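You operate a simulated robot arm through the tools that you are given. There is no shell and no other tool. Be economical: measure what you need, move in short steps, check, and stop when the job is done.

You run a simulated robot arm. Do the job below in one go: nothing can be reset, and whatever is moved stays where it is left.

TASK
Top up the rice jar from the open tin, well over half full.
Fine: stop short of the brim; none spilt; put the tin back where it was and press the jar's lid on again. Set down upright: open tin.

The check looks at the end state, three seconds after you hand in, the way a careful person would. Anything else that was tipped, shoved, dropped, spilled or broken makes it a failure. A push-on lid holds only when it is set on centred and level and pressed home; a screw cap is set on level and turned clockwise until tight.

THE ROBOT
A 7-joint arm with a two-finger parallel gripper, fixed in place. Base frame: the origin is at the foot of the arm, x ahead of it, y to its left, z up. Readings come in mm, degrees, newtons and seconds.
With the tool pointing down near the work surface it reaches from about 200 to 740 mm from the base axis. Its first joint turns from -166.0 to 166.0 degrees. Payload 1.57 kg.
The TCP is the grasp point between the finger pads, 30 mm short of the fingertips. In the tool frame z runs along the fingers and y along their closing line. The gripper opens to 110 mm. The fingers are 24 mm wide and 12 mm thick; the gripper's body (48 by 112 mm) begins 78 mm behind the TCP.
Orientation is told as [roll, pitch, yaw] about the base's x, y, z axes, in that order, counted from this pose: with the fingers straight down and closing along the base's y, the tool's x points along the base's -x, its y along +y and its z along -z.

THE INTERFACE
- The arm moves only by the tool apply_moves. Its argument "commands" is a list of rows, each a list of 3 entries, a list of its own where there are three numbers: the shift along the tool's x, y, z in mm, then the turn, a rotation vector about the tool's x, y, z in degrees, then the gripper command, from -1 (shut) to 1 (fully open), values between in proportion. In form: [[[dx, dy, dz], [rx, ry, rz], fingers], ...]. A call has 1 to 12 rows; each row is the pose to reach, as a shift and turn from the pose commanded when the call began, along the tool's axes at that moment. Each row takes 0.2 s and may step no farther than 50 mm and 8.6 degrees from the row before; otherwise, or with a gripper value out of range, the whole call is refused. A pose out of reach is approached as far as the arm can. The call stops where the force on the tool passes 40 N (or 10 N more than at its start, if that is more) or the arm is blocked; 0.2 s more then pass. Each finger travels about 45 mm/s and halts on what it meets, pressing with about 33 N; the grip force reading is that of the motor and also rises with nothing between the fingers. The clock runs only during rows and for 0.2 s after the last one: add rows that repeat a pose to give the fingers time. It gives the time, the measured TCP pose, the force on the tool (base axes), the opening and the grip force at its end, in the units of the frame above (readings bear some noise), with the torque about the TCP (base axes, N m) and any sound that the robot's microphone picked up.
- Cameras (640 x 400 px; columns grow to the right, rows downward): "scene" is fixed at [50, 499.6, 1413.9]; the picture's right is [-0.42, -0.91, 0.00], its down [-0.54, 0.25, -0.81] and it looks along [0.73, -0.34, -0.59] (base axes); focal length 320 px, centre (320, 200). "wrist" rides on the gripper at [70, 16, -141] in the tool frame; the picture's right is [-0.23, 0.97, 0.00], its down [-0.86, -0.20, -0.48] and it looks along [-0.47, -0.11, 0.88] (tool axes); focal length 222 px, centre (320, 200).
- grab_frame(camera): a new picture of that camera. It takes no simulated time.
- slide_trunk(by): slides the trunk up (or, below 0, down) by that many mm; the arm rides with it, the base frame stays. It gives what a move gives, with no picture.
- point_at(camera, pixels): for up to 12 pixels [column, row] of the newest picture of that camera ("zoom" is the newest enlarged one), the place [x, y, z] in the base frame of the surface seen there, good to about 2 mm. It takes no simulated time.
- close_up(camera, box): a new picture of the part [left, top, right, bottom] of that camera's present view, enlarged. It takes no simulated time.
- close_job(): hands the job in; it is judged then, once.

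Keep the steps short. Do not move on a guess: measure, check each grasp and each placing, and mend mistakes. In all there are 80 turns and 46 pictures (those below and enlarged ones count). Leave the gripper open and the arm clear of the work at the hand-in unless told otherwise, and finish with a single line.

The tools are called after "Emit:" as name(argument=value, ...) on one line, values as JSON. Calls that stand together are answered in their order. apply_moves: Moves the arm, as the interface text tells. Its arguments: {"type":"object","properties":{"commands":{"type":"array","items":{"type":"array"}}},"required":["commands"]} The other tools are called the same way: slide_trunk (by) slides the trunk up or down; grab_frame (camera) takes a picture; point_at (camera, pixels) gives the place of the surface under pixels of a picture; close_up (camera, box) takes an enlarged picture of a part of a camera's view; close_job () hands the job in.

At the start:

```text
time: 0.0
tool_pos: [418.0, 69.5, 1196.6]
tool_rot: [-0.1, 0.1, 0.1]
contact_force: [-0.2, 0.2, -0.8]
torque: [0.01, 0.02, -0.02]
gripper_width: 109.8
finger_force: 0.1
trunk travel left (down, up): [-500.0, 90.0]
```

scene: 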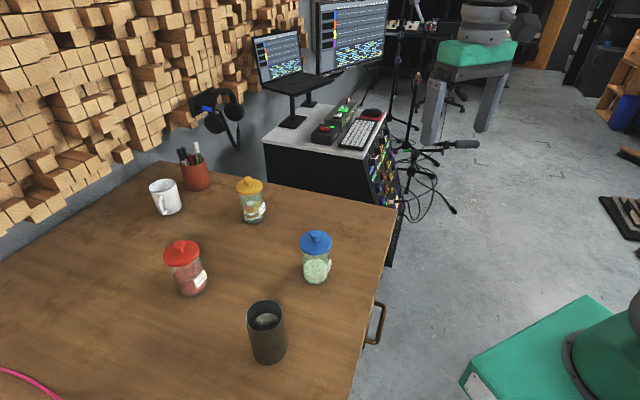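
wrist: 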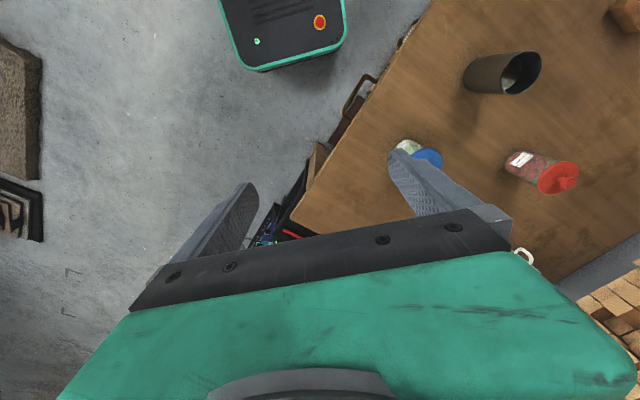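

I see three lidded jars (red at 185,268; yellow at 252,200; blue at 316,256), and the open tin at (266,332). I need close views to tell which jar holds rice.

Emit:
close_up(camera="scene", box=[220, 220, 380, 370])

Emit:
close_up(camera="scene", box=[140, 160, 290, 300])

```text
2.67 times, centred on (300, 295) of scene
```

zoom: 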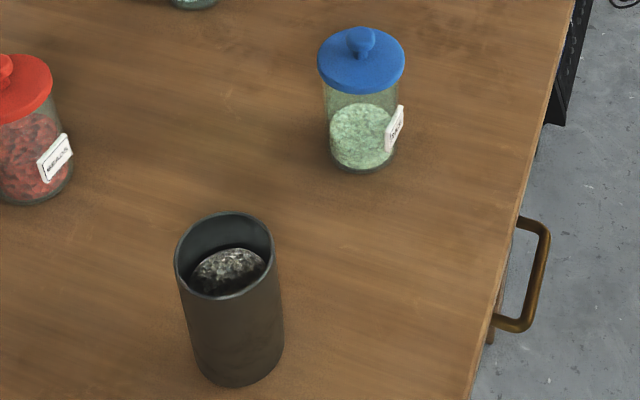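

```text
2.86 times, centred on (215, 230) of scene
```

zoom: 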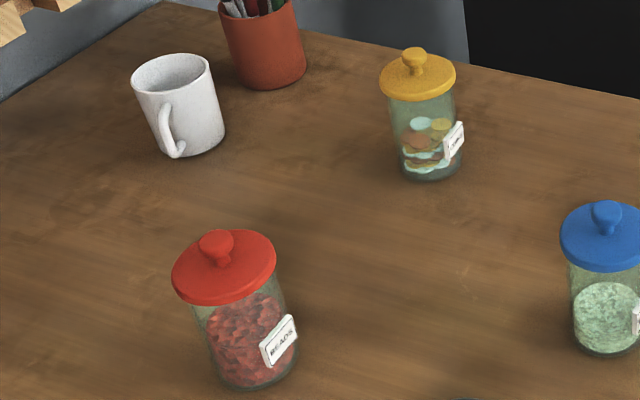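

Red reads BEADS; yellow holds coins; blue looks like rice. I check the blue label and measure blue jar and tin.

Emit:
close_up(camera="scene", box=[290, 222, 346, 292])

Emit:
point_at(camera="scene", pixels=[[316, 235], [316, 243], [302, 241], [331, 241], [316, 251], [316, 283], [305, 290], [264, 300], [248, 312], [284, 309], [266, 320], [268, 362]])

```text
5.71 times, centred on (318, 257) of scene
```

zoom: 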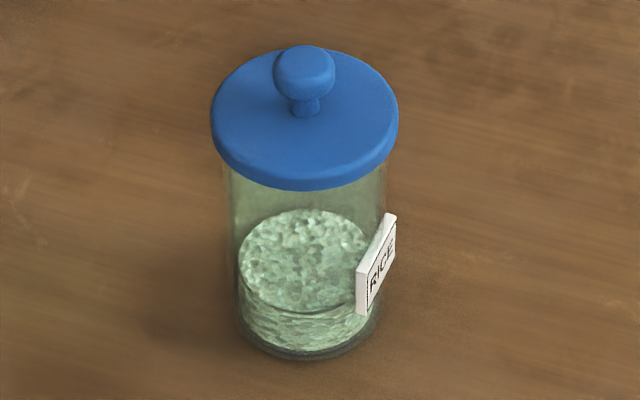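

```text
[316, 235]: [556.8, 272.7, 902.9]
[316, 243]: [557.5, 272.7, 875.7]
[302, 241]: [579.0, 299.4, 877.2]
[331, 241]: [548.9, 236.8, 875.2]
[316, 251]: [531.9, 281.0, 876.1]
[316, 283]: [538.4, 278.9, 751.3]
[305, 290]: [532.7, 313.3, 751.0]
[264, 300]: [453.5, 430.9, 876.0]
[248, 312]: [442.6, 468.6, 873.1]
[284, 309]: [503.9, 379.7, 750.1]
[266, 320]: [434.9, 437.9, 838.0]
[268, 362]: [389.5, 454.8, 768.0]
```

The blue jar reads RICE. I measure its lid edge, knob, glass and label in the zoom.

Emit:
point_at(camera="zoom", pixels=[[304, 52], [304, 85], [305, 108], [216, 115], [394, 115], [250, 80], [360, 75], [305, 176], [300, 195], [305, 270], [375, 270], [310, 357]])

Emit:
close_up(camera="scene", box=[230, 290, 310, 370])

```text
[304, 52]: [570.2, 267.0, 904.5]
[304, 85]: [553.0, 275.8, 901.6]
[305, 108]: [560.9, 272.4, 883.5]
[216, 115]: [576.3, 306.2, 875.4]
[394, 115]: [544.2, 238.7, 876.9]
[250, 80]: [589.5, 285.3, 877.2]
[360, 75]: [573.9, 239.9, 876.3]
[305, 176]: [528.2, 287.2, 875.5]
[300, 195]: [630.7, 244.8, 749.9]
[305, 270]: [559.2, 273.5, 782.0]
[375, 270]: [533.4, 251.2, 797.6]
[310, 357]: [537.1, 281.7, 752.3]
```

```text
5.00 times, centred on (270, 330) of scene
```

zoom: 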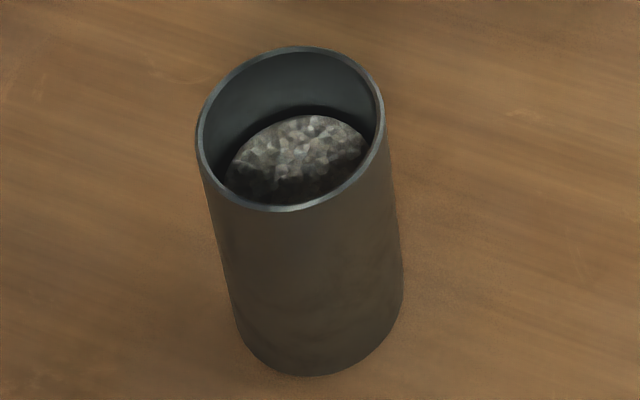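

Emit:
point_at(camera="zoom", pixels=[[197, 140], [383, 110], [290, 48], [289, 208], [215, 87], [355, 70], [220, 187], [363, 165], [300, 140], [340, 130], [290, 175], [310, 370]])

```text
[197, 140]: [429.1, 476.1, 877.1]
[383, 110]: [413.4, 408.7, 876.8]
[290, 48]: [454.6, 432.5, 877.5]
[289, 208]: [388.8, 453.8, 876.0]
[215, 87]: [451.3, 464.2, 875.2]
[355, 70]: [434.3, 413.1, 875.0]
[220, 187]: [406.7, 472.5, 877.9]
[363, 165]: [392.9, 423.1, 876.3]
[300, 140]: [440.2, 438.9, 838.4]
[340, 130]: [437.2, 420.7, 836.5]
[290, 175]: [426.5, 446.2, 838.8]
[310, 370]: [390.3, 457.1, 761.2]
```

Tin: centre about (421,442), radius 35, rim z 877, grain level 838. Jar: centre about (560,272), lid top 876, knob top about 905, table 750. Now I measure the neighbours and table edge.

Emit:
point_at(camera="scene", pixels=[[182, 247], [167, 255], [199, 255], [190, 293], [250, 187], [254, 221], [168, 210], [394, 212], [372, 310], [350, 395], [330, 330], [230, 260]])

Emit:
slide_trunk(by=-150)

```text
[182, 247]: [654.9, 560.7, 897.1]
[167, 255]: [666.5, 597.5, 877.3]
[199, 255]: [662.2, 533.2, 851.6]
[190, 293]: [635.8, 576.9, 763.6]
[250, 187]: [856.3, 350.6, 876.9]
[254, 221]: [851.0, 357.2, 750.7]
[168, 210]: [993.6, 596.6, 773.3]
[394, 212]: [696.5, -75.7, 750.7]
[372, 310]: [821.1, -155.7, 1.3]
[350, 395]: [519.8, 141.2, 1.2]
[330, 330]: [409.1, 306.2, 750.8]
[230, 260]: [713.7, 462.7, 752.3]
```

```text
time: 1.8
tool_pos: [418.8, 68.4, 1046.8]
tool_rot: [-0.1, 0.0, -0.1]
contact_force: [0.0, -0.1, 0.1]
torque: [0.02, 0.02, -0.02]
gripper_width: 109.9
finger_force: 0.1
trunk travel left (down, up): [-350.0, 240.0]
```

The other objects are well away. I move over the jar's knob at the present height, gripper partly shut.

Emit:
apply_moves(commands=[[[-24, 34, 0], [0, 0, 0], 0], [[-48, 68, 0], [0, 0, 0], 0], [[-71, 102, 0], [0, 0, 0], 0], [[-95, 136, 0], [0, 0, 0], 0], [[-118, 170, 0], [0, 0, 0], 0], [[-141.5, 203.5, 0], [0, 0, 0], 0], [[-141.5, 203.5, 0], [0, 0, 0], 0]])

Emit:
grab_frame(camera="wrist")

```text
time: 3.4
tool_pos: [559.3, 273.3, 1047.7]
tool_rot: [0.0, 0.2, 0.1]
contact_force: [0.3, -0.8, -0.5]
torque: [-0.06, 0.0, -0.01]
gripper_width: 55.0
finger_force: 0.0
trunk travel left (down, up): [-350.0, 240.0]
```

```text
39 pictures are left
```

wrist: 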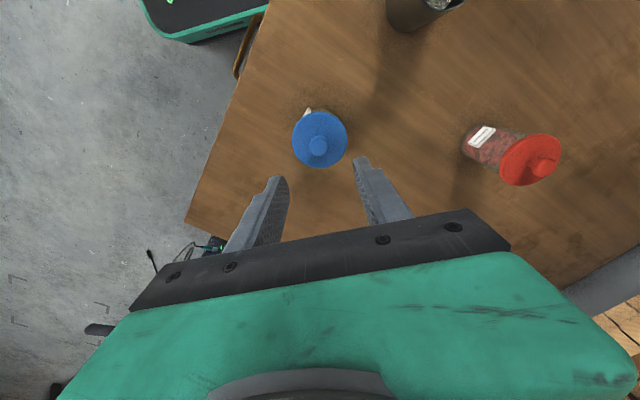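

The lid (319,138) lies below. I measure the knob with the wrist camera.

Emit:
point_at(camera="wrist", pixels=[[319, 146], [310, 146], [328, 146], [319, 137], [319, 154], [293, 140], [347, 140], [319, 112], [319, 165]])

```text
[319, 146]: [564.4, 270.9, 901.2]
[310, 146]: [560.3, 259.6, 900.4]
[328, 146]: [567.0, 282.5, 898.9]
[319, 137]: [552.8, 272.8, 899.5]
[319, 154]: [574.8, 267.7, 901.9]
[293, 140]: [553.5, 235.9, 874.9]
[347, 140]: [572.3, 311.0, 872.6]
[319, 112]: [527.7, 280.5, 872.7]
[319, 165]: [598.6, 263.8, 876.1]
```

Knob centre is about (562,272), top 902–905. I descend until the fingertips sit about 5 mm above the lid plate (TCP z 911).

Emit:
apply_moves(commands=[[[-1.5, -1, 40], [0, 0, 0], 0], [[-1.5, -1, 80], [0, 0, 0], 0], [[-1.5, -1, 115], [0, 0, 0], 0], [[-1.5, -1, 136], [0, 0, 0], 0], [[-1.5, -1, 136], [0, 0, 0], 0]])

Emit:
grab_frame(camera="wrist")

```text
time: 4.5
tool_pos: [560.3, 274.4, 912.5]
tool_rot: [0.0, 0.0, 0.0]
contact_force: [-0.2, -0.2, 1.0]
torque: [-0.01, -0.02, 0.01]
gripper_width: 55.2
finger_force: 0.1
trunk travel left (down, up): [-350.0, 240.0]
```

```text
38 pictures are left
```

wrist: 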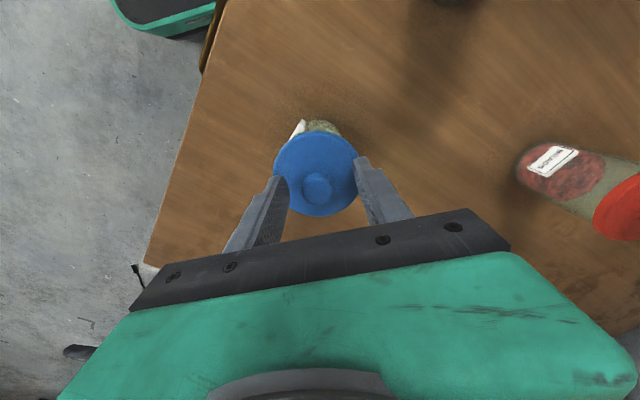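

The knob sits between the fingers. I close on it.

Emit:
apply_moves(commands=[[[0, 0, 0], [0, 0, 0], -0.3], [[0, 0, 0], [0, 0, 0], -0.5], [[0, 0, 0], [0, 0, 0], -1], [[0, 0, 0], [0, 0, 0], -1], [[0, 0, 0], [0, 0, 0], -1]])

Emit:
close_up(camera="scene", box=[270, 190, 370, 290])

```text
time: 5.8
tool_pos: [561.5, 273.2, 912.3]
tool_rot: [0.0, -0.1, 0.0]
contact_force: [0.3, -1.0, 0.8]
torque: [0.0, -0.06, 0.01]
gripper_width: 24.1
finger_force: 33.2
trunk travel left (down, up): [-350.0, 240.0]
```

```text
4.00 times, centred on (320, 240) of scene
```

zoom: 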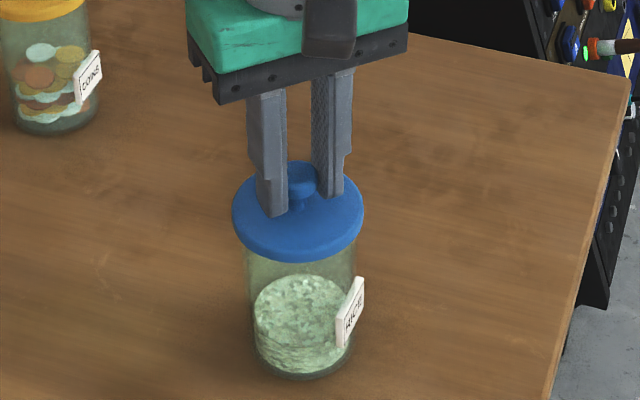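

Grip holds the knob (24 mm). I lift slowly and watch the force.

Emit:
apply_moves(commands=[[[0, 0, -1], [0, 0, 0], -1], [[0, 0, -2], [0, 0, 0], -1], [[0, 0, -3], [0, 0, 0], -1], [[0, 0, -4], [0, 0, 0], -1]])

Emit:
close_up(camera="scene", box=[270, 190, 370, 290])

```text
time: 6.8
tool_pos: [561.9, 272.6, 915.7]
tool_rot: [0.0, 0.0, 0.1]
contact_force: [-0.4, -0.1, 0.1]
torque: [0.02, 0.01, -0.03]
gripper_width: 24.2
finger_force: 33.1
trunk travel left (down, up): [-350.0, 240.0]
heard: snap
```

```text
4.00 times, centred on (320, 240) of scene
```

zoom: 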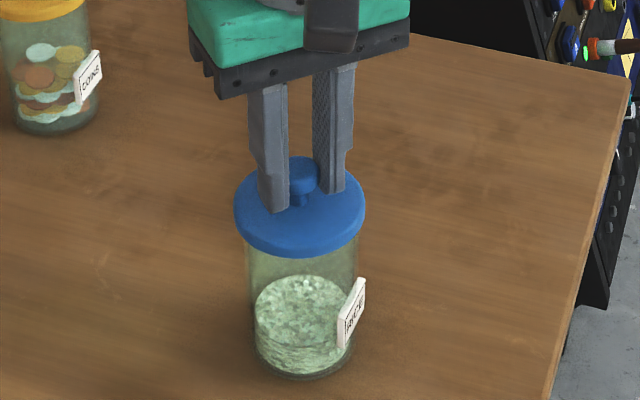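

A snap: the lid came loose. I lift it clear by 60 mm.

Emit:
apply_moves(commands=[[[0, 0, -10], [0, 0, 0], -1], [[0, 0, -25], [0, 0, 0], -1], [[0, 0, -45], [0, 0, 0], -1], [[0, 0, -66], [0, 0, 0], -1]])

Emit:
close_up(camera="scene", box=[270, 160, 400, 300])

```text
time: 7.8
tool_pos: [561.7, 271.9, 981.9]
tool_rot: [0.0, 0.0, 0.0]
contact_force: [0.3, -0.5, 0.0]
torque: [0.03, -0.03, -0.02]
gripper_width: 24.2
finger_force: 32.8
trunk travel left (down, up): [-350.0, 240.0]
```

```text
2.86 times, centred on (335, 230) of scene
```

zoom: 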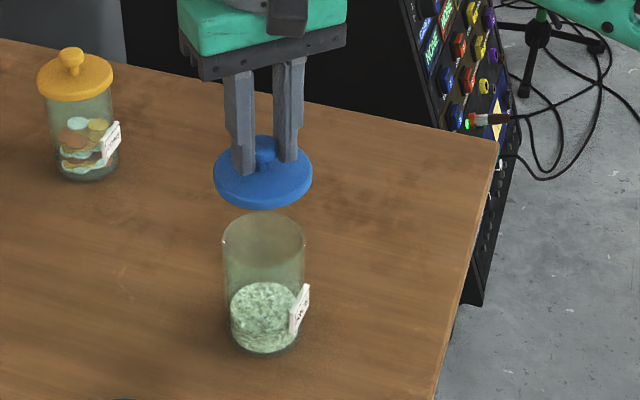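

Lid is off, jar standing. I measure the open rim, grain and the parking spot near (640,160).

Emit:
point_at(camera="zoom", pixels=[[224, 240], [303, 240], [263, 268], [240, 222], [288, 222], [263, 215], [263, 300], [263, 352], [350, 240], [440, 240], [310, 250]])

```text
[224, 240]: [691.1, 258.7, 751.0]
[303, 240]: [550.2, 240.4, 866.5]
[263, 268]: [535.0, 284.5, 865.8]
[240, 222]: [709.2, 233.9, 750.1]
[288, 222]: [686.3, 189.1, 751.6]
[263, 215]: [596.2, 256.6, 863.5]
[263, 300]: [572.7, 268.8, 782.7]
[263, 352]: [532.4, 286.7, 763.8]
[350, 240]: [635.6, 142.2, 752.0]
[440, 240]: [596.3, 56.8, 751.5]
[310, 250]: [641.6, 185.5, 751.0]
```

Jar rim z ≈ 866, radius ≈ 33. I carry the lid to (641,161) and lower to TCP z ≈ 830.

Emit:
apply_moves(commands=[[[-20, -28, 0], [0, 0, 0], -1], [[-40, -56, 0], [0, 0, 0], -1], [[-60, -84, 0], [0, 0, 0], -1], [[-80, -111, 0], [0, 0, 0], -1], [[-80, -111, 45], [0, 0, 0], -1], [[-80, -111, 90], [0, 0, 0], -1], [[-80, -111, 125], [0, 0, 0], -1], [[-80, -111, 150], [0, 0, 0], -1]])

```text
time: 9.6
tool_pos: [641.7, 158.8, 832.0]
tool_rot: [-0.1, 0.0, 0.0]
contact_force: [0.7, 0.4, -0.2]
torque: [0.03, 0.04, -0.01]
gripper_width: 23.7
finger_force: 33.3
trunk travel left (down, up): [-350.0, 240.0]
```

Now I lower in 3–4 mm steps and stop at first contact.

Emit:
apply_moves(commands=[[[0, 0, 8], [0, 0, 0], -1], [[0, 0, 14], [0, 0, 0], -1], [[0, 0, 18], [0, 0, 0], -1], [[0, 0, 20], [0, 0, 0], -1]])

Emit:
close_up(camera="scene", box=[300, 190, 400, 290])

```text
time: 10.6
tool_pos: [641.0, 160.5, 810.6]
tool_rot: [0.0, 0.0, 0.0]
contact_force: [0.3, -0.1, -0.1]
torque: [0.04, 0.0, -0.03]
gripper_width: 23.8
finger_force: 33.0
trunk travel left (down, up): [-350.0, 240.0]
```

```text
4.00 times, centred on (350, 240) of scene
```

zoom: 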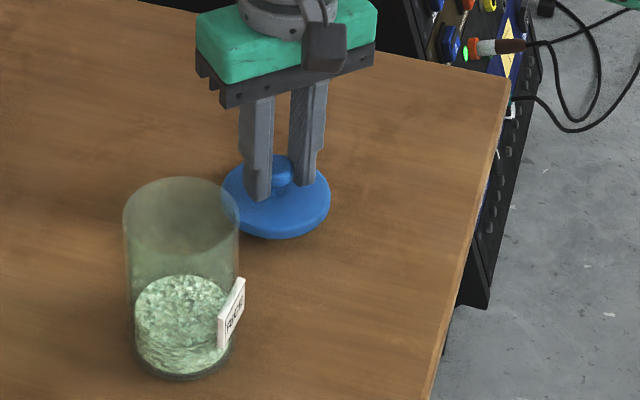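

No contact yet at 811. I continue in 1–2 mm steps.

Emit:
apply_moves(commands=[[[0, 0, 2], [0, 0, 0], -1], [[0, 0, 4], [0, 0, 0], -1], [[0, 0, 5.5], [0, 0, 0], -1], [[0, 0, 7], [0, 0, 0], -1]])

```text
time: 11.6
tool_pos: [639.8, 161.9, 804.2]
tool_rot: [0.0, 0.0, 0.0]
contact_force: [0.6, 0.8, -0.4]
torque: [-0.01, -0.01, 0.02]
gripper_width: 23.8
finger_force: 33.0
trunk travel left (down, up): [-350.0, 240.0]
```

Emit:
apply_moves(commands=[[[0, 0, 1], [0, 0, 0], -1], [[0, 0, 2], [0, 0, 0], -1], [[0, 0, 3], [0, 0, 0], -1], [[0, 0, 4], [0, 0, 0], -1], [[0, 0, 5], [0, 0, 0], -1]])

```text
time: 12.8
tool_pos: [640.9, 160.2, 802.4]
tool_rot: [0.1, -0.2, -0.2]
contact_force: [-1.3, -3.4, 12.2]
torque: [0.08, 0.13, 0.01]
gripper_width: 23.9
finger_force: 32.6
trunk travel left (down, up): [-350.0, 240.0]
```

Contact at z ≈ 802 (12 N up): the lid rests on the table. I ease up slightly, open, and rise.

Emit:
apply_moves(commands=[[[0, 0, -2], [0, 0, 0], -1], [[0, 0, -2], [0, 0, 0], -0.3], [[0, 0, -2], [0, 0, 0], 0], [[0, 0, -2], [0, 0, 0], 0], [[0, 0, -40], [0, 0, 0], 0], [[0, 0, -85], [0, 0, 0], 0], [[0, 0, -130], [0, 0, 0], 0], [[0, 0, -175], [0, 0, 0], 0], [[0, 0, -220], [0, 0, 0], 0]])

Emit:
grab_frame(camera="scene")

```text
time: 14.8
tool_pos: [640.9, 159.9, 1018.6]
tool_rot: [0.1, 0.0, 0.0]
contact_force: [-0.9, 0.0, 0.2]
torque: [0.02, -0.02, 0.03]
gripper_width: 54.8
finger_force: 0.0
trunk travel left (down, up): [-350.0, 240.0]
```

```text
33 pictures are left
```

scene: 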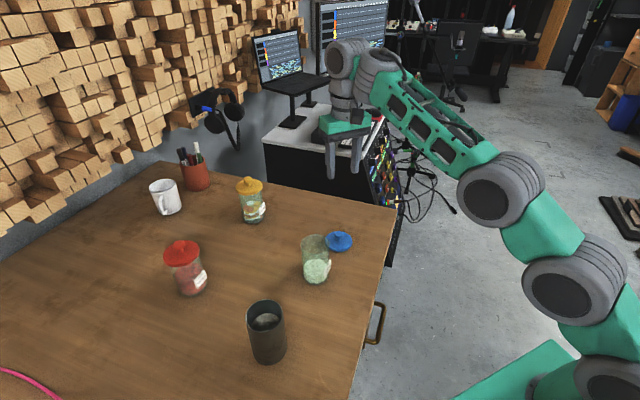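

The lid is parked at (641,160). For pouring I want to grip the tin from the side, tool horizontal, camera uppermost. I first test the wrist range in free air, turning about the tool axis while moving back toward the tin's near side.

Emit:
apply_moves(commands=[[[22, 14, 0], [0, 0, -8.5], 0], [[44, 28, 0], [0, 0, -17], 0], [[66, 42, 0], [0, 0, -25.5], 0], [[88, 56, 0], [0, 0, -34], 0], [[110, 70, 0], [0, 0, -42.5], 0], [[132, 84, 0], [0, 0, -51], 0], [[154, 98, 0], [0, 0, -59.5], 0], [[176, 112, 0], [0, 0, -68], 0], [[198, 126, 0], [0, 0, -76.5], 0], [[220, 140, 0], [0, 0, -85], 0], [[242, 154, 0], [0, 0, -93.5], 0], [[264, 168, 0], [0, 0, -102], 0]])

```text
time: 17.4
tool_pos: [376.5, 328.7, 1018.8]
tool_rot: [0.0, 0.0, 102.1]
contact_force: [-1.2, 0.5, 0.5]
torque: [0.0, 0.01, -0.02]
gripper_width: 54.8
finger_force: 0.0
trunk travel left (down, up): [-350.0, 240.0]
```

It reached 102°. I go on turning the same way in place.

Emit:
apply_moves(commands=[[[0, 0, 0], [0, 0, -8.5], 0], [[0, 0, 0], [0, 0, -17], 0], [[0, 0, 0], [0, 0, -25.5], 0], [[0, 0, 0], [0, 0, -34], 0], [[0, 0, 0], [0, 0, -42.5], 0], [[0, 0, 0], [0, 0, -51], 0], [[0, 0, 0], [0, 0, -59.5], 0], [[0, 0, 0], [0, 0, -68], 0], [[0, 0, 0], [0, 0, -76.5], 0], [[0, 0, 0], [0, 0, -85], 0], [[0, 0, 0], [0, 0, -93.5], 0], [[0, 0, 0], [0, 0, -102], 0]])

```text
time: 19.9
tool_pos: [377.2, 328.3, 1019.6]
tool_rot: [0.0, 0.0, -155.9]
contact_force: [-0.1, 0.0, 0.9]
torque: [0.0, 0.01, 0.02]
gripper_width: 55.2
finger_force: 0.1
trunk travel left (down, up): [-350.0, 240.0]
```

Wide wrist range. I finish the turn so the tool's x faces the tin (yaw −135).

Emit:
apply_moves(commands=[[[0, 0, 0], [0, 0, -7], 0.5], [[0, 0, 0], [0, 0, -14], 1], [[0, 0, 0], [0, 0, -21], 1], [[0, 0, 0], [0, 0, -21], 1]])

Emit:
apply_moves(commands=[[[0, 0, 0], [0, 8.5, 0], 1], [[0, 0, 0], [0, 17, 0], 1], [[0, 0, 0], [0, 25.5, 0], 1], [[0, 0, 0], [0, 34, 0], 1], [[0, 0, 0], [0, 42.5, 0], 1], [[0, 0, 0], [0, 51, 0], 1], [[0, 0, 0], [0, 59.5, 0], 1], [[0, 0, 0], [0, 68, 0], 1], [[0, 0, 0], [0, 76.5, 0], 1], [[0, 0, 0], [0, 85, 0], 1], [[0, 0, 0], [0, 90, 0], 1]])

Emit:
grab_frame(camera="scene")

```text
time: 20.9
tool_pos: [377.7, 328.6, 1018.5]
tool_rot: [-0.1, 0.0, -134.9]
contact_force: [-0.7, 0.0, 0.4]
torque: [0.01, 0.01, -0.01]
gripper_width: 109.9
finger_force: 0.1
trunk travel left (down, up): [-350.0, 240.0]
```

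```text
time: 22.8
tool_pos: [478.3, 398.5, 1067.2]
tool_rot: [-14.3, 63.0, -148.1]
contact_force: [0.0, 0.5, 2.4]
torque: [-0.12, 0.09, -0.06]
gripper_width: 110.0
finger_force: 0.1
out of reach, approached as far as the arm can: row 3, 4, 5, 6, 7, 8, 9
trunk travel left (down, up): [-350.0, 240.0]
stopped in row 9: the arm was blocked; the commanded pose is now the measured one
```

```text
32 pictures are left
```

scene: 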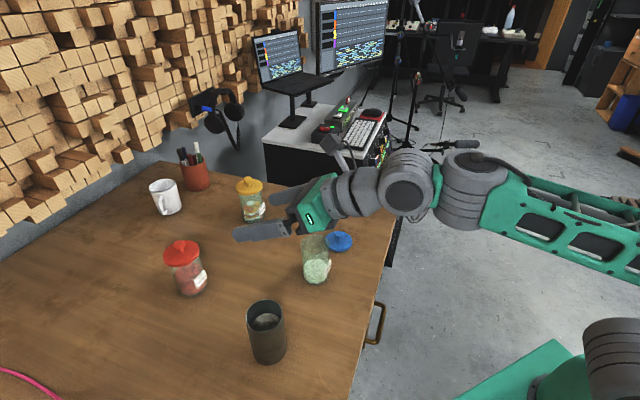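

The tool reached about 26° below horizontal with camera up, but stalled because the start spot was too close in. I lower the trunk 100 mm (TCP to ~967, still above everything) and try to level the tool there.

Emit:
slide_trunk(by=-100)

Emit:
apply_moves(commands=[[[0, 0, 0], [-0.3, 6.5, -1.6], 1], [[0, 0, 0], [-0.6, 13.1, -3.2], 1], [[0, 0, 0], [-0.9, 19.6, -4.8], 1], [[0, 0, 0], [-1.2, 26.2, -6.4], 1]])

```text
time: 24.2
tool_pos: [484.7, 395.5, 969.9]
tool_rot: [-15.9, 63.9, -149.3]
contact_force: [0.9, 0.4, 0.2]
torque: [0.0, 0.03, 0.02]
gripper_width: 110.0
finger_force: 0.0
trunk travel left (down, up): [-250.0, 340.0]
```

```text
time: 25.2
tool_pos: [465.8, 407.0, 988.4]
tool_rot: [-48.8, 80.4, 175.4]
contact_force: [1.3, 0.5, -1.0]
torque: [0.09, -0.13, 0.05]
gripper_width: 109.9
finger_force: 0.1
out of reach, approached as far as the arm can: row 1, 2, 3, 4
trunk travel left (down, up): [-250.0, 340.0]
```

Emit:
grab_frame(camera="scene")

```text
31 pictures are left
```

scene: 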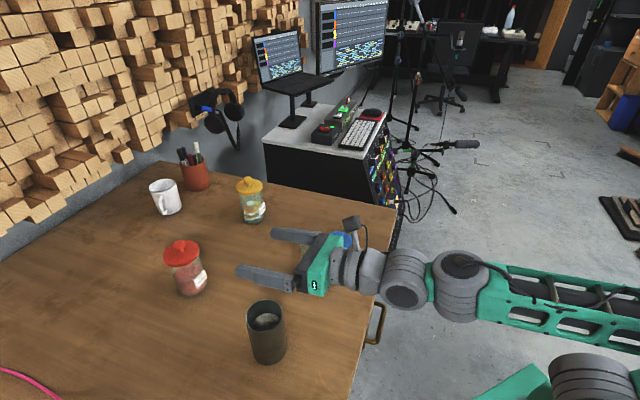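

The arm looks folded too tightly at this height; more height between shoulder and tool should help. I raise the trunk 250 mm and retry levelling.

Emit:
slide_trunk(by=250)

```text
time: 27.8
tool_pos: [465.2, 407.4, 1239.8]
tool_rot: [-49.0, 80.3, 175.3]
contact_force: [-1.2, 1.1, 0.2]
torque: [0.01, -0.02, -0.01]
gripper_width: 110.1
finger_force: 0.0
trunk travel left (down, up): [-500.0, 90.0]
```

Tool is nearly level (6° below). I move it down (tool −x) by 240 mm and see whether it tracks.

Emit:
apply_moves(commands=[[[-40, 0, 0], [0, 0, 0], 1], [[-80, 0, 0], [0, 0, 0], 1], [[-120, 0, 0], [0, 0, 0], 1], [[-160, 0, 0], [0, 0, 0], 1], [[-200, 0, 0], [0, 0, 0], 1], [[-240, 0, 0], [0, 0, 0], 1], [[-240, 0, 0], [0, 0, 0], 1]])

```text
time: 29.4
tool_pos: [425.9, 409.0, 1005.5]
tool_rot: [-49.1, 80.3, 175.2]
contact_force: [-0.1, 0.5, -0.2]
torque: [-0.01, 0.01, -0.01]
gripper_width: 110.1
finger_force: 0.0
trunk travel left (down, up): [-500.0, 90.0]
```

It tracks now. I level the tool fully.

Emit:
apply_moves(commands=[[[0, 0, 0], [0.35, 3.2, -3.7], 1], [[0, 0, 0], [0.7, 6.3, -7.3], 1], [[0, 0, 0], [0.7, 6.3, -7.3], 1]])

```text
time: 30.1
tool_pos: [424.8, 410.7, 1005.7]
tool_rot: [-176.3, 89.9, 48.7]
contact_force: [0.8, 0.1, -0.5]
torque: [-0.04, -0.01, 0.04]
gripper_width: 110.2
finger_force: 0.1
trunk travel left (down, up): [-500.0, 90.0]
```

Level with azimuth 45°. Before gripping, I rehearse the pour in the air: slide 135 mm toward the jar (tool +y) and turn +102° about the tool axis.

Emit:
apply_moves(commands=[[[0, 12, 0], [0, 0, 8.5], 1], [[0, 24, 0], [0, 0, 17], 1], [[0, 36, 0], [0, 0, 25.5], 1], [[0, 48, 0], [0, 0, 34], 1], [[0, 60, 0], [0, 0, 42.5], 1], [[0, 72, 0], [0, 0, 51], 1], [[0, 84, 0], [0, 0, 59.5], 1], [[0, 96, 0], [0, 0, 68], 1], [[0, 108, 0], [0, 0, 76.5], 1], [[0, 120, 0], [0, 0, 85], 1], [[0, 130, 0], [0, 0, 93.5], 1], [[0, 135, 0], [0, 0, 102], 1]])

Emit:
grab_frame(camera="wrist")

Emit:
grab_frame(camera="scene")

```text
time: 32.8
tool_pos: [522.6, 315.3, 1002.8]
tool_rot: [-90.0, -12.2, 134.9]
contact_force: [-0.3, -0.8, 0.2]
torque: [0.0, -0.01, 0.0]
gripper_width: 110.0
finger_force: 0.1
trunk travel left (down, up): [-500.0, 90.0]
```

```text
30 pictures are left
```

wrist: 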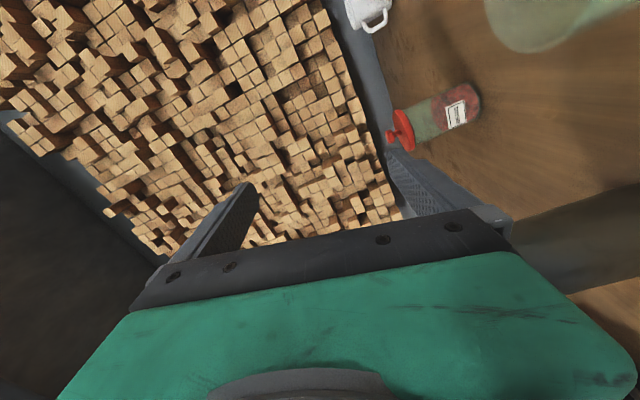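

```text
29 pictures are left
```

scene: 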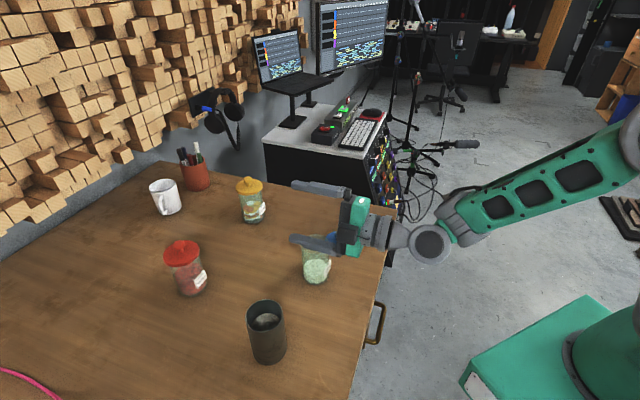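

The pour pose is fully reachable. I reverse it back.

Emit:
apply_moves(commands=[[[-11, 2.3, 0], [0, 0, -8.5], 1], [[-22, 4.7, 0], [0, 0, -17], 1], [[-33, 7, 0], [0, 0, -25.5], 1], [[-44, 9.3, 0], [0, 0, -34], 1], [[-55, 11.7, 0], [0, 0, -42.5], 1], [[-66, 14, 0], [0, 0, -51], 1], [[-77, 16.3, 0], [0, 0, -59.5], 1], [[-88, 18.7, 0], [0, 0, -68], 1], [[-99, 21, 0], [0, 0, -76.5], 1], [[-110, 23.3, 0], [0, 0, -85], 1], [[-121, 25.7, 0], [0, 0, -93.5], 1], [[-132, 28, 0], [0, 0, -102], 1]])

Emit:
apply_moves(commands=[[[0, 0, 0], [0, 0, 0], 1]])

```text
time: 35.4
tool_pos: [426.8, 411.0, 1004.2]
tool_rot: [108.2, 89.8, -26.8]
contact_force: [-0.6, 0.2, 0.5]
torque: [0.0, -0.02, 0.01]
gripper_width: 109.9
finger_force: 0.1
trunk travel left (down, up): [-500.0, 90.0]
```

```text
time: 35.8
tool_pos: [424.1, 410.1, 1004.2]
tool_rot: [128.6, 90.0, -6.4]
contact_force: [0.3, 0.0, -0.2]
torque: [0.01, 0.03, 0.0]
gripper_width: 109.9
finger_force: 0.1
trunk travel left (down, up): [-500.0, 90.0]
```

Back at (425,410.5,1004), level. I move over the tin's centre (421.4,443) and down to z ≈ 905, above its rim.

Emit:
apply_moves(commands=[[[0, -13, 10], [0, 0, 0], 1], [[0, -25.7, 20], [0, 0, 0], 1], [[-35, -25.7, 20], [0, 0, 0], 1], [[-70, -25.7, 20], [0, 0, 0], 1], [[-99, -25.7, 20], [0, 0, 0], 1], [[-99, -25.7, 20], [0, 0, 0], 1]])

Emit:
grab_frame(camera="wrist")

Emit:
close_up(camera="scene", box=[210, 230, 350, 390])

```text
time: 37.1
tool_pos: [422.8, 441.8, 903.8]
tool_rot: [-98.7, 89.8, 126.2]
contact_force: [-0.1, 0.3, -1.4]
torque: [0.03, -0.01, -0.02]
gripper_width: 110.0
finger_force: 0.0
trunk travel left (down, up): [-500.0, 90.0]
```

```text
28 pictures are left
```

wrist: 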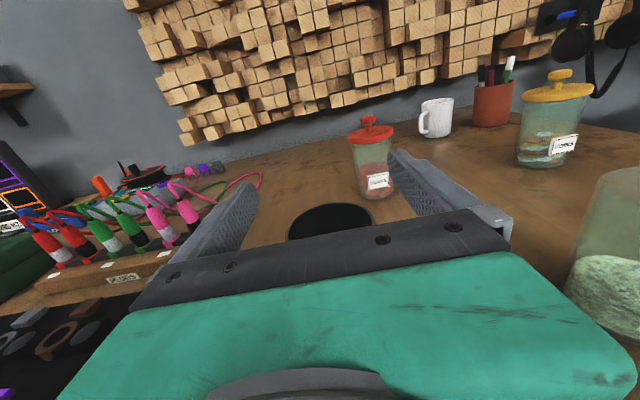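

```text
2.50 times, centred on (280, 310) of scene
```

zoom: 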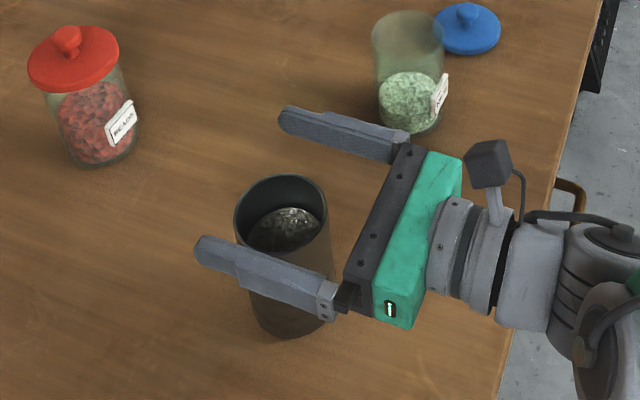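

The tin is centred between the fingers. I descend to z ≈ 824 in steps.

Emit:
apply_moves(commands=[[[-25, 0, 0], [0, 0, 0], 1], [[-50, 0, 0], [0, 0, 0], 1], [[-70, 0, 0], [0, 0, 0], 1], [[-80, 0, 0], [0, 0, 0], 1], [[-80, 0, 0], [0, 0, 0], 1]])

Emit:
close_up(camera="scene", box=[210, 230, 350, 390])

```text
time: 38.4
tool_pos: [420.9, 442.9, 826.3]
tool_rot: [-122.4, 90.0, 102.5]
contact_force: [-0.6, 0.6, 0.2]
torque: [0.01, 0.0, 0.02]
gripper_width: 110.0
finger_force: 0.0
trunk travel left (down, up): [-500.0, 90.0]
```

```text
2.50 times, centred on (280, 310) of scene
```

zoom: 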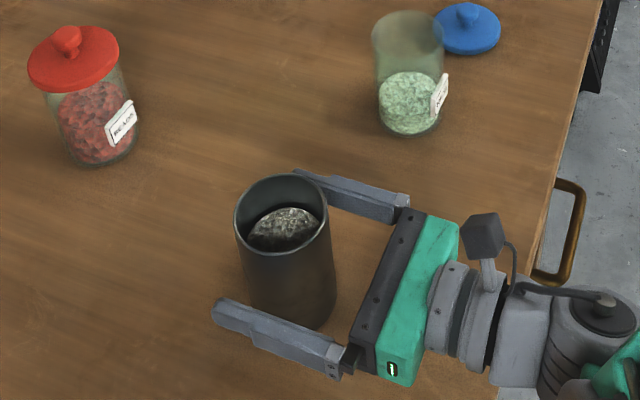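

Fingers straddle the tin at mid height, no contact. I close.

Emit:
apply_moves(commands=[[[0, 0, 0], [0, 0, 0], 0.6], [[0, 0, 0], [0, 0, 0], 0.4], [[0, 0, 0], [0, 0, 0], 0.2], [[0, 0, 0], [0, 0, 0], -0.2], [[0, 0, 0], [0, 0, 0], -1], [[0, 0, 0], [0, 0, 0], -1], [[0, 0, 0], [0, 0, 0], -1]])

Emit:
close_up(camera="scene", box=[230, 290, 310, 370])

```text
time: 40.0
tool_pos: [421.3, 442.9, 826.6]
tool_rot: [-103.1, 90.0, 121.8]
contact_force: [-0.6, 0.2, 0.0]
torque: [0.01, -0.03, 0.01]
gripper_width: 70.7
finger_force: 32.9
trunk travel left (down, up): [-500.0, 90.0]
```

```text
5.00 times, centred on (270, 330) of scene
```

zoom: 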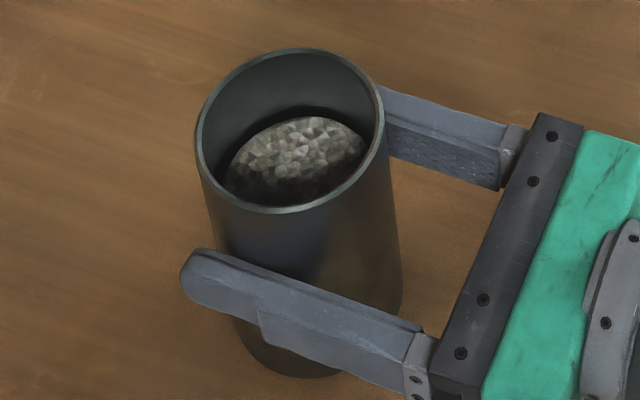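

Grip firm at 70.7 mm; the tin hardly moved. I lift straight up by 110 mm and read the weight.

Emit:
apply_moves(commands=[[[3, 0, 0], [0, 0, 0], -1], [[10, 0, 0], [0, 0, 0], -1], [[30, 0, 0], [0, 0, 0], -1], [[55, 0, 0], [0, 0, 0], -1], [[80, 0, 0], [0, 0, 0], -1], [[110, 0, 0], [0, 0, 0], -1], [[110, 0, 0], [0, 0, 0], -1], [[110, 0, 0], [0, 0, 0], -1]])

Emit:
grab_frame(camera="scene")

```text
time: 41.8
tool_pos: [421.8, 443.5, 937.5]
tool_rot: [-71.5, 89.9, 153.6]
contact_force: [0.1, 0.6, -2.8]
torque: [0.0, 0.03, -0.03]
gripper_width: 70.6
finger_force: 33.4
trunk travel left (down, up): [-500.0, 90.0]
```

```text
24 pictures are left
```

scene: 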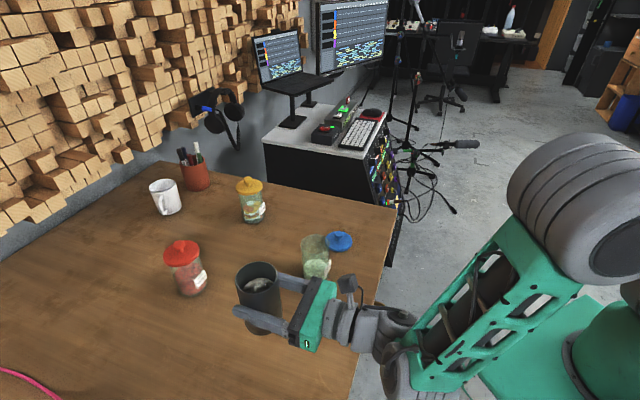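

Weight reads about 2.8 N. Now I carry it beside the jar, tilt to 40° and bring the lip over the mouth, about 45 mm above the rim (below the flow angle).

Emit:
apply_moves(commands=[[[5, 38, -7], [0, 0, 0], -1], [[10, 76, -14], [0, 0, 0], -1], [[15, 112, -21.4], [0, 0, 0], -1], [[15, 122, -21.4], [0, 0, 8], -1], [[15, 129, -21.4], [0, 0, 16], -1], [[15, 136, -21.4], [0, 0, 24], -1], [[15, 143, -21.4], [0, 0, 32], -1], [[15, 150.7, -21.4], [0, 0, 40], -1], [[-15, 150.7, -21.4], [0, 0, 40], -1], [[-41.5, 150.7, -21.4], [0, 0, 40], -1], [[-41.5, 150.7, -21.4], [0, 0, 40], -1]])

Emit:
close_up(camera="scene", box=[230, 190, 370, 310])

Emit:
grab_frame(camera="wrist")

```text
time: 44.1
tool_pos: [512.5, 322.8, 894.8]
tool_rot: [-90.1, 50.0, 134.9]
contact_force: [-1.2, 1.0, 4.3]
torque: [-0.21, -0.15, -0.02]
gripper_width: 70.8
finger_force: 32.6
trunk travel left (down, up): [-500.0, 90.0]
```

```text
3.33 times, centred on (300, 250) of scene
```

zoom: 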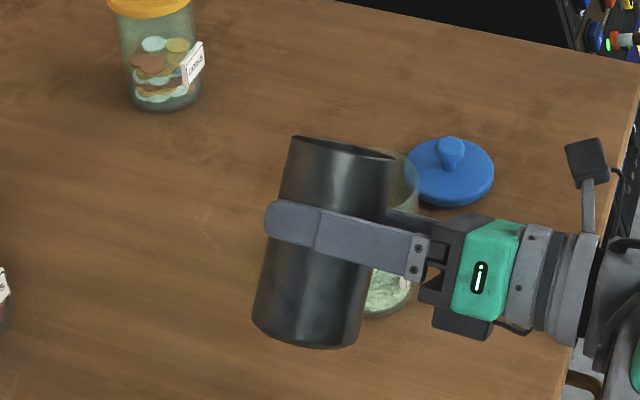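

```text
22 pictures are left
```

wrist: 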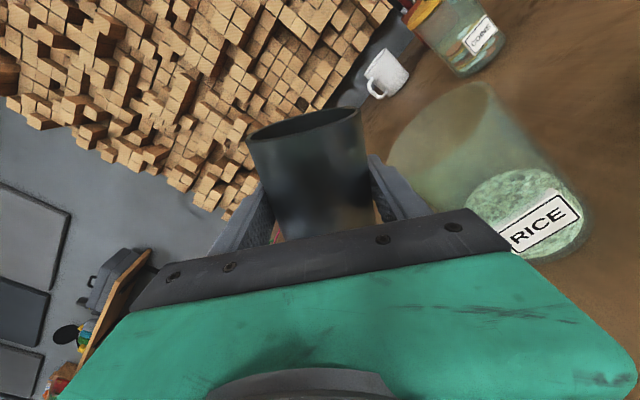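

Force reads +4.3 N instead of −2.8: the lower finger is brushing the jar rim. I raise 14 mm straight up at once and check the jar.

Emit:
apply_moves(commands=[[[5.4, -4.5, 0], [0, 0, 0], -1], [[10.7, -9, 0], [0, 0, 0], -1], [[10.7, -9, 0], [0, 0, 0], -1]])

Emit:
grab_frame(camera="wrist")

```text
time: 45.0
tool_pos: [513.4, 320.9, 906.3]
tool_rot: [-90.0, 50.0, 135.0]
contact_force: [-0.5, 0.2, -3.7]
torque: [-0.06, -0.01, -0.01]
gripper_width: 70.6
finger_force: 33.1
trunk travel left (down, up): [-500.0, 90.0]
```

```text
21 pictures are left
```

wrist: 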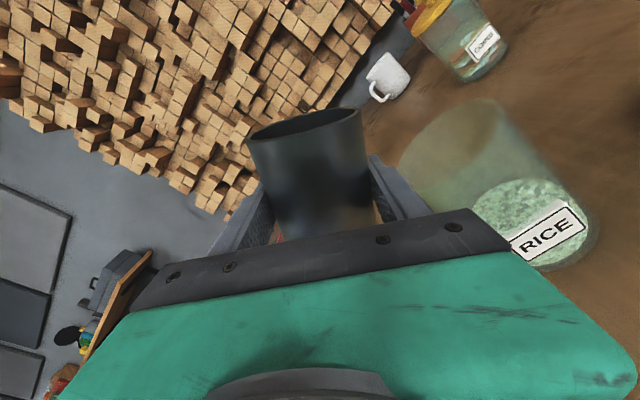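

Contact gone, jar stands. I check where the jar's rim is now.

Emit:
point_at(camera="wrist", pixels=[[402, 160], [420, 125], [450, 105], [485, 103], [510, 130], [440, 200], [500, 180], [540, 190], [590, 235], [575, 260]])

Emit:
close_up(camera="scene", box=[285, 220, 355, 290])

```text
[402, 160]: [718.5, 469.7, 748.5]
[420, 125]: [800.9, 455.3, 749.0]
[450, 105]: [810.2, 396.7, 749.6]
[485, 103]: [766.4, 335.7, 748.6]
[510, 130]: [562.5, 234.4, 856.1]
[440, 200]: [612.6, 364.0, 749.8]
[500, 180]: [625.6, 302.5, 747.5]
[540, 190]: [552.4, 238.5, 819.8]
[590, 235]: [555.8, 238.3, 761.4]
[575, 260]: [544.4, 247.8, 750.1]
```

```text
5.71 times, centred on (320, 255) of scene
```

zoom: 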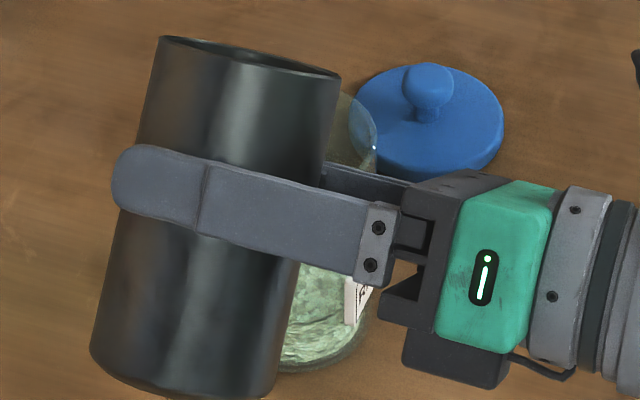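

The jar has not moved (glass points fit centre (562,272)). I tilt slowly to 50°, keeping the lip over the mouth, and read weight.

Emit:
apply_moves(commands=[[[-0.4, -0.4, 0], [0, 0, 2.5], -1], [[-0.7, -0.8, 0], [0, 0, 5], -1], [[-1, -1.2, 0], [0, 0, 7.5], -1], [[-1.3, -1.5, 0], [0, 0, 10], -1], [[-1.3, -1.5, 0], [0, 0, 10], -1], [[-1.3, -1.5, 0], [0, 0, 10], -1]])

Emit:
apply_moves(commands=[[[0, 0, 0], [0, 0, 2.5], -1], [[0, 0, 0], [0, 0, 5], -1], [[0, 0, 0], [0, 0, 7.5], -1], [[0, 0, 0], [0, 0, 10], -1], [[0, 0, 0], [0, 0, 10], -1], [[0, 0, 0], [0, 0, 10], -1]])

Emit:
close_up(camera="scene", box=[265, 210, 355, 300])

```text
time: 46.4
tool_pos: [511.7, 321.7, 906.7]
tool_rot: [-89.9, 39.9, 135.0]
contact_force: [0.3, 0.0, -2.5]
torque: [-0.03, -0.02, 0.0]
gripper_width: 70.8
finger_force: 33.3
trunk travel left (down, up): [-500.0, 90.0]
```

```text
time: 47.8
tool_pos: [511.2, 323.2, 907.0]
tool_rot: [-90.0, 29.9, 135.0]
contact_force: [-0.1, -0.3, -0.9]
torque: [-0.01, 0.01, 0.01]
gripper_width: 70.5
finger_force: 32.7
trunk travel left (down, up): [-500.0, 90.0]
```

```text
4.44 times, centred on (310, 255) of scene
```

zoom: 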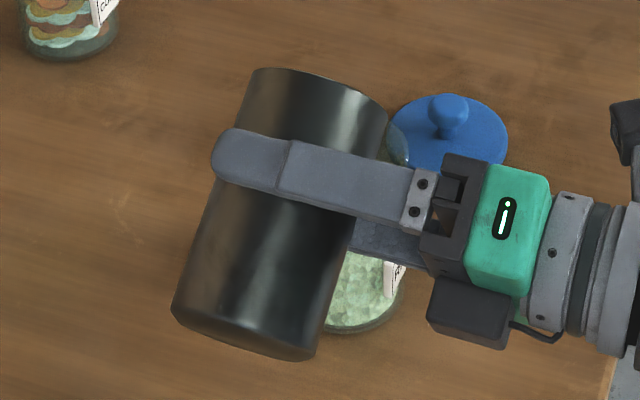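

Weight dropped to −0.9 N at 60°: either pouring or a light touch. I hold and re-read, and sample the grain in the jar.

Emit:
apply_moves(commands=[[[0, 0, 0], [0, 0, 0], -1], [[0, 0, 0], [0, 0, 0], -1]])

Emit:
point_at(camera="zoom", pixels=[[360, 262], [360, 280], [360, 300], [370, 315], [345, 310], [380, 265]])

Emit:
grab_frame(camera="wrist")

```text
time: 48.4
tool_pos: [512.1, 322.1, 908.0]
tool_rot: [-90.0, 30.0, 135.0]
contact_force: [0.0, -0.2, -2.5]
torque: [-0.04, -0.03, 0.01]
gripper_width: 70.4
finger_force: 33.0
trunk travel left (down, up): [-500.0, 90.0]
```

```text
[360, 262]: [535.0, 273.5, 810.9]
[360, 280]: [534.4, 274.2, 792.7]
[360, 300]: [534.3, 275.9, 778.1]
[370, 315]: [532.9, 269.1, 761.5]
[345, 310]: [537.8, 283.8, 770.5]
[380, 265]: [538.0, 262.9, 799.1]
```

```text
18 pictures are left
```

wrist: 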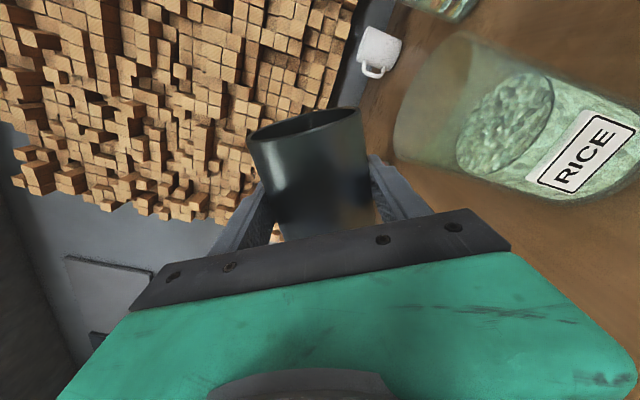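

The grain in the jar has already risen markedly (surface ellipse at about (505,122)). I measure its level.

Emit:
point_at(camera="wrist", pixels=[[505, 120], [485, 130], [530, 100], [475, 150], [545, 125], [520, 170], [435, 80], [600, 80]])

Emit:
apply_moves(commands=[[[0, 0, 0], [0, 0, 0], -1], [[0, 0, 0], [0, 0, 0], -1]])

```text
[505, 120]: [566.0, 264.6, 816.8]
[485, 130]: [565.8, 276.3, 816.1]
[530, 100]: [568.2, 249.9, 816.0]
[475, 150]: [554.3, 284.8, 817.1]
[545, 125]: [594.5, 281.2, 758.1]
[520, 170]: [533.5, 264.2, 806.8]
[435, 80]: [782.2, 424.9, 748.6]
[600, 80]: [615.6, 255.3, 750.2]
```

```text
time: 49.0
tool_pos: [511.2, 322.3, 907.5]
tool_rot: [-90.0, 30.1, 135.0]
contact_force: [-0.5, -0.2, -1.9]
torque: [-0.06, -0.06, 0.02]
gripper_width: 70.6
finger_force: 32.9
trunk travel left (down, up): [-500.0, 90.0]
```

Level is 816 of a 755–866 inside: about 55 %. I want about 838. I tilt 4° more and look.

Emit:
apply_moves(commands=[[[0, 0, 0], [0, 0, 1], -1], [[0, 0, 0], [0, 0, 2], -1], [[0, 0, 0], [0, 0, 3], -1], [[0, 0, 0], [0, 0, 4], -1], [[0, 0, 0], [0, 0, 4], -1], [[0, 0, 0], [0, 0, 4], -1], [[0, 0, 0], [0, 0, 4], -1]])

Emit:
grab_frame(camera="wrist")

Emit:
point_at(camera="wrist", pixels=[[505, 120], [485, 130], [530, 100], [475, 140], [515, 110], [500, 100], [520, 90]])

```text
time: 50.5
tool_pos: [511.8, 323.3, 907.2]
tool_rot: [-90.0, 26.1, 135.1]
contact_force: [-0.2, 0.3, -1.5]
torque: [-0.07, -0.05, 0.0]
gripper_width: 70.6
finger_force: 32.7
trunk travel left (down, up): [-500.0, 90.0]
```

```text
17 pictures are left
```

wrist: 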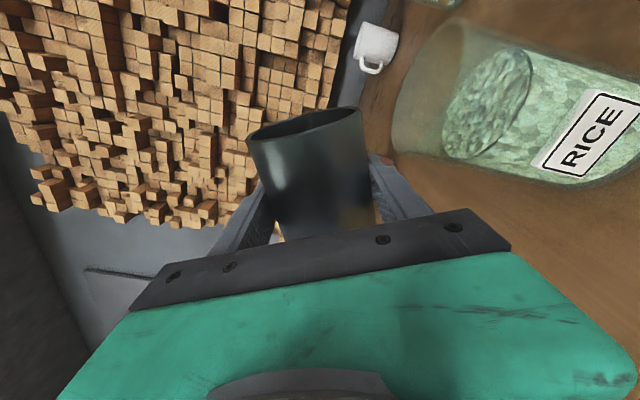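

```text
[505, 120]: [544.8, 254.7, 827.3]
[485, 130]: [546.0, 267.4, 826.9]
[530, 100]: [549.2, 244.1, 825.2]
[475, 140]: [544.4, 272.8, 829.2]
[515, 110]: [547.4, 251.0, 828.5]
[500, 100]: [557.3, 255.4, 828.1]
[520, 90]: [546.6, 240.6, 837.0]
```

Level 828 (66 %). Another 4° should bring about 838.

Emit:
apply_moves(commands=[[[0, 0, 0], [0, 0, 1], -1], [[0, 0, 0], [0, 0, 2], -1], [[0, 0, 0], [0, 0, 3], -1], [[0, 0, 0], [0, 0, 4], -1], [[0, 0, 0], [0, 0, 4], -1], [[0, 0, 0], [0, 0, 4], -1], [[0, 0, 0], [0, 0, 4], -1]])

Emit:
grab_frame(camera="wrist")

Emit:
point_at(camera="wrist", pixels=[[480, 110], [465, 120], [490, 90], [455, 140], [475, 80], [500, 80]])

```text
time: 52.1
tool_pos: [512.2, 322.5, 907.0]
tool_rot: [-90.0, 22.1, 134.9]
contact_force: [-0.1, -0.1, -1.9]
torque: [0.0, -0.03, -0.03]
gripper_width: 70.8
finger_force: 33.2
trunk travel left (down, up): [-500.0, 90.0]
```

```text
16 pictures are left
```

wrist: 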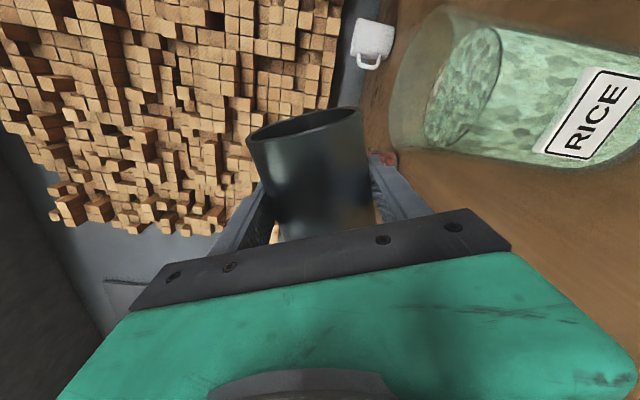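

```text
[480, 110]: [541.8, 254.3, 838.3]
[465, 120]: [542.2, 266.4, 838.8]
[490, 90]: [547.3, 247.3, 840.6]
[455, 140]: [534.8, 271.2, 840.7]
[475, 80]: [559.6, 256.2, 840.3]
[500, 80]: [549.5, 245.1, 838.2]
```

Level is 839 (about 76 %), short of the brim. I stop: tilt back, rise and step away from the jar.

Emit:
apply_moves(commands=[[[0, 0, 0], [0, 0, -6], -1], [[0, 0, 0], [0, 0, -12], -1], [[5.6, -13.9, 0], [0, 0, -18], -1], [[11.2, -27.8, 0], [0, 0, -26], -1], [[16.9, -41.7, 0], [0, 0, -34], -1], [[18.8, -46.4, 0], [0, 0, -42], -1], [[0.3, -53.9, 0], [0, 0, -50], -1], [[-18.3, -61.4, 0], [0, 0, -58.5], -1], [[-36.8, -68.9, 0], [0, 0, -67], -1], [[-36.8, -68.9, 0], [0, 0, -68], -1], [[-36.8, -68.9, 0], [0, 0, -68], -1]])

Emit:
close_up(camera="scene", box=[220, 190, 380, 330])

```text
time: 54.5
tool_pos: [468.2, 365.4, 957.7]
tool_rot: [-83.7, 90.0, 141.3]
contact_force: [0.0, 0.1, -1.2]
torque: [0.03, -0.02, 0.02]
gripper_width: 70.6
finger_force: 33.1
trunk travel left (down, up): [-500.0, 90.0]
```

```text
2.86 times, centred on (300, 260) of scene
```

zoom: 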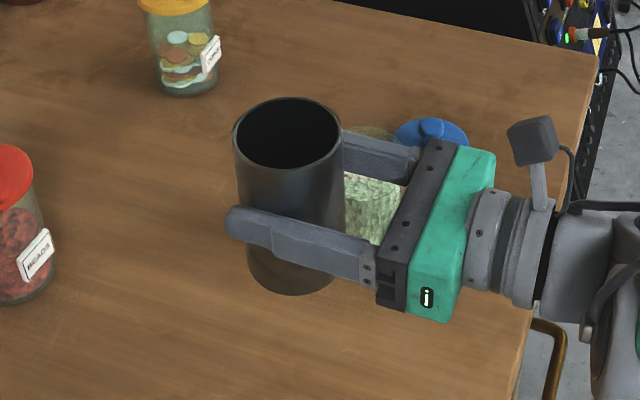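

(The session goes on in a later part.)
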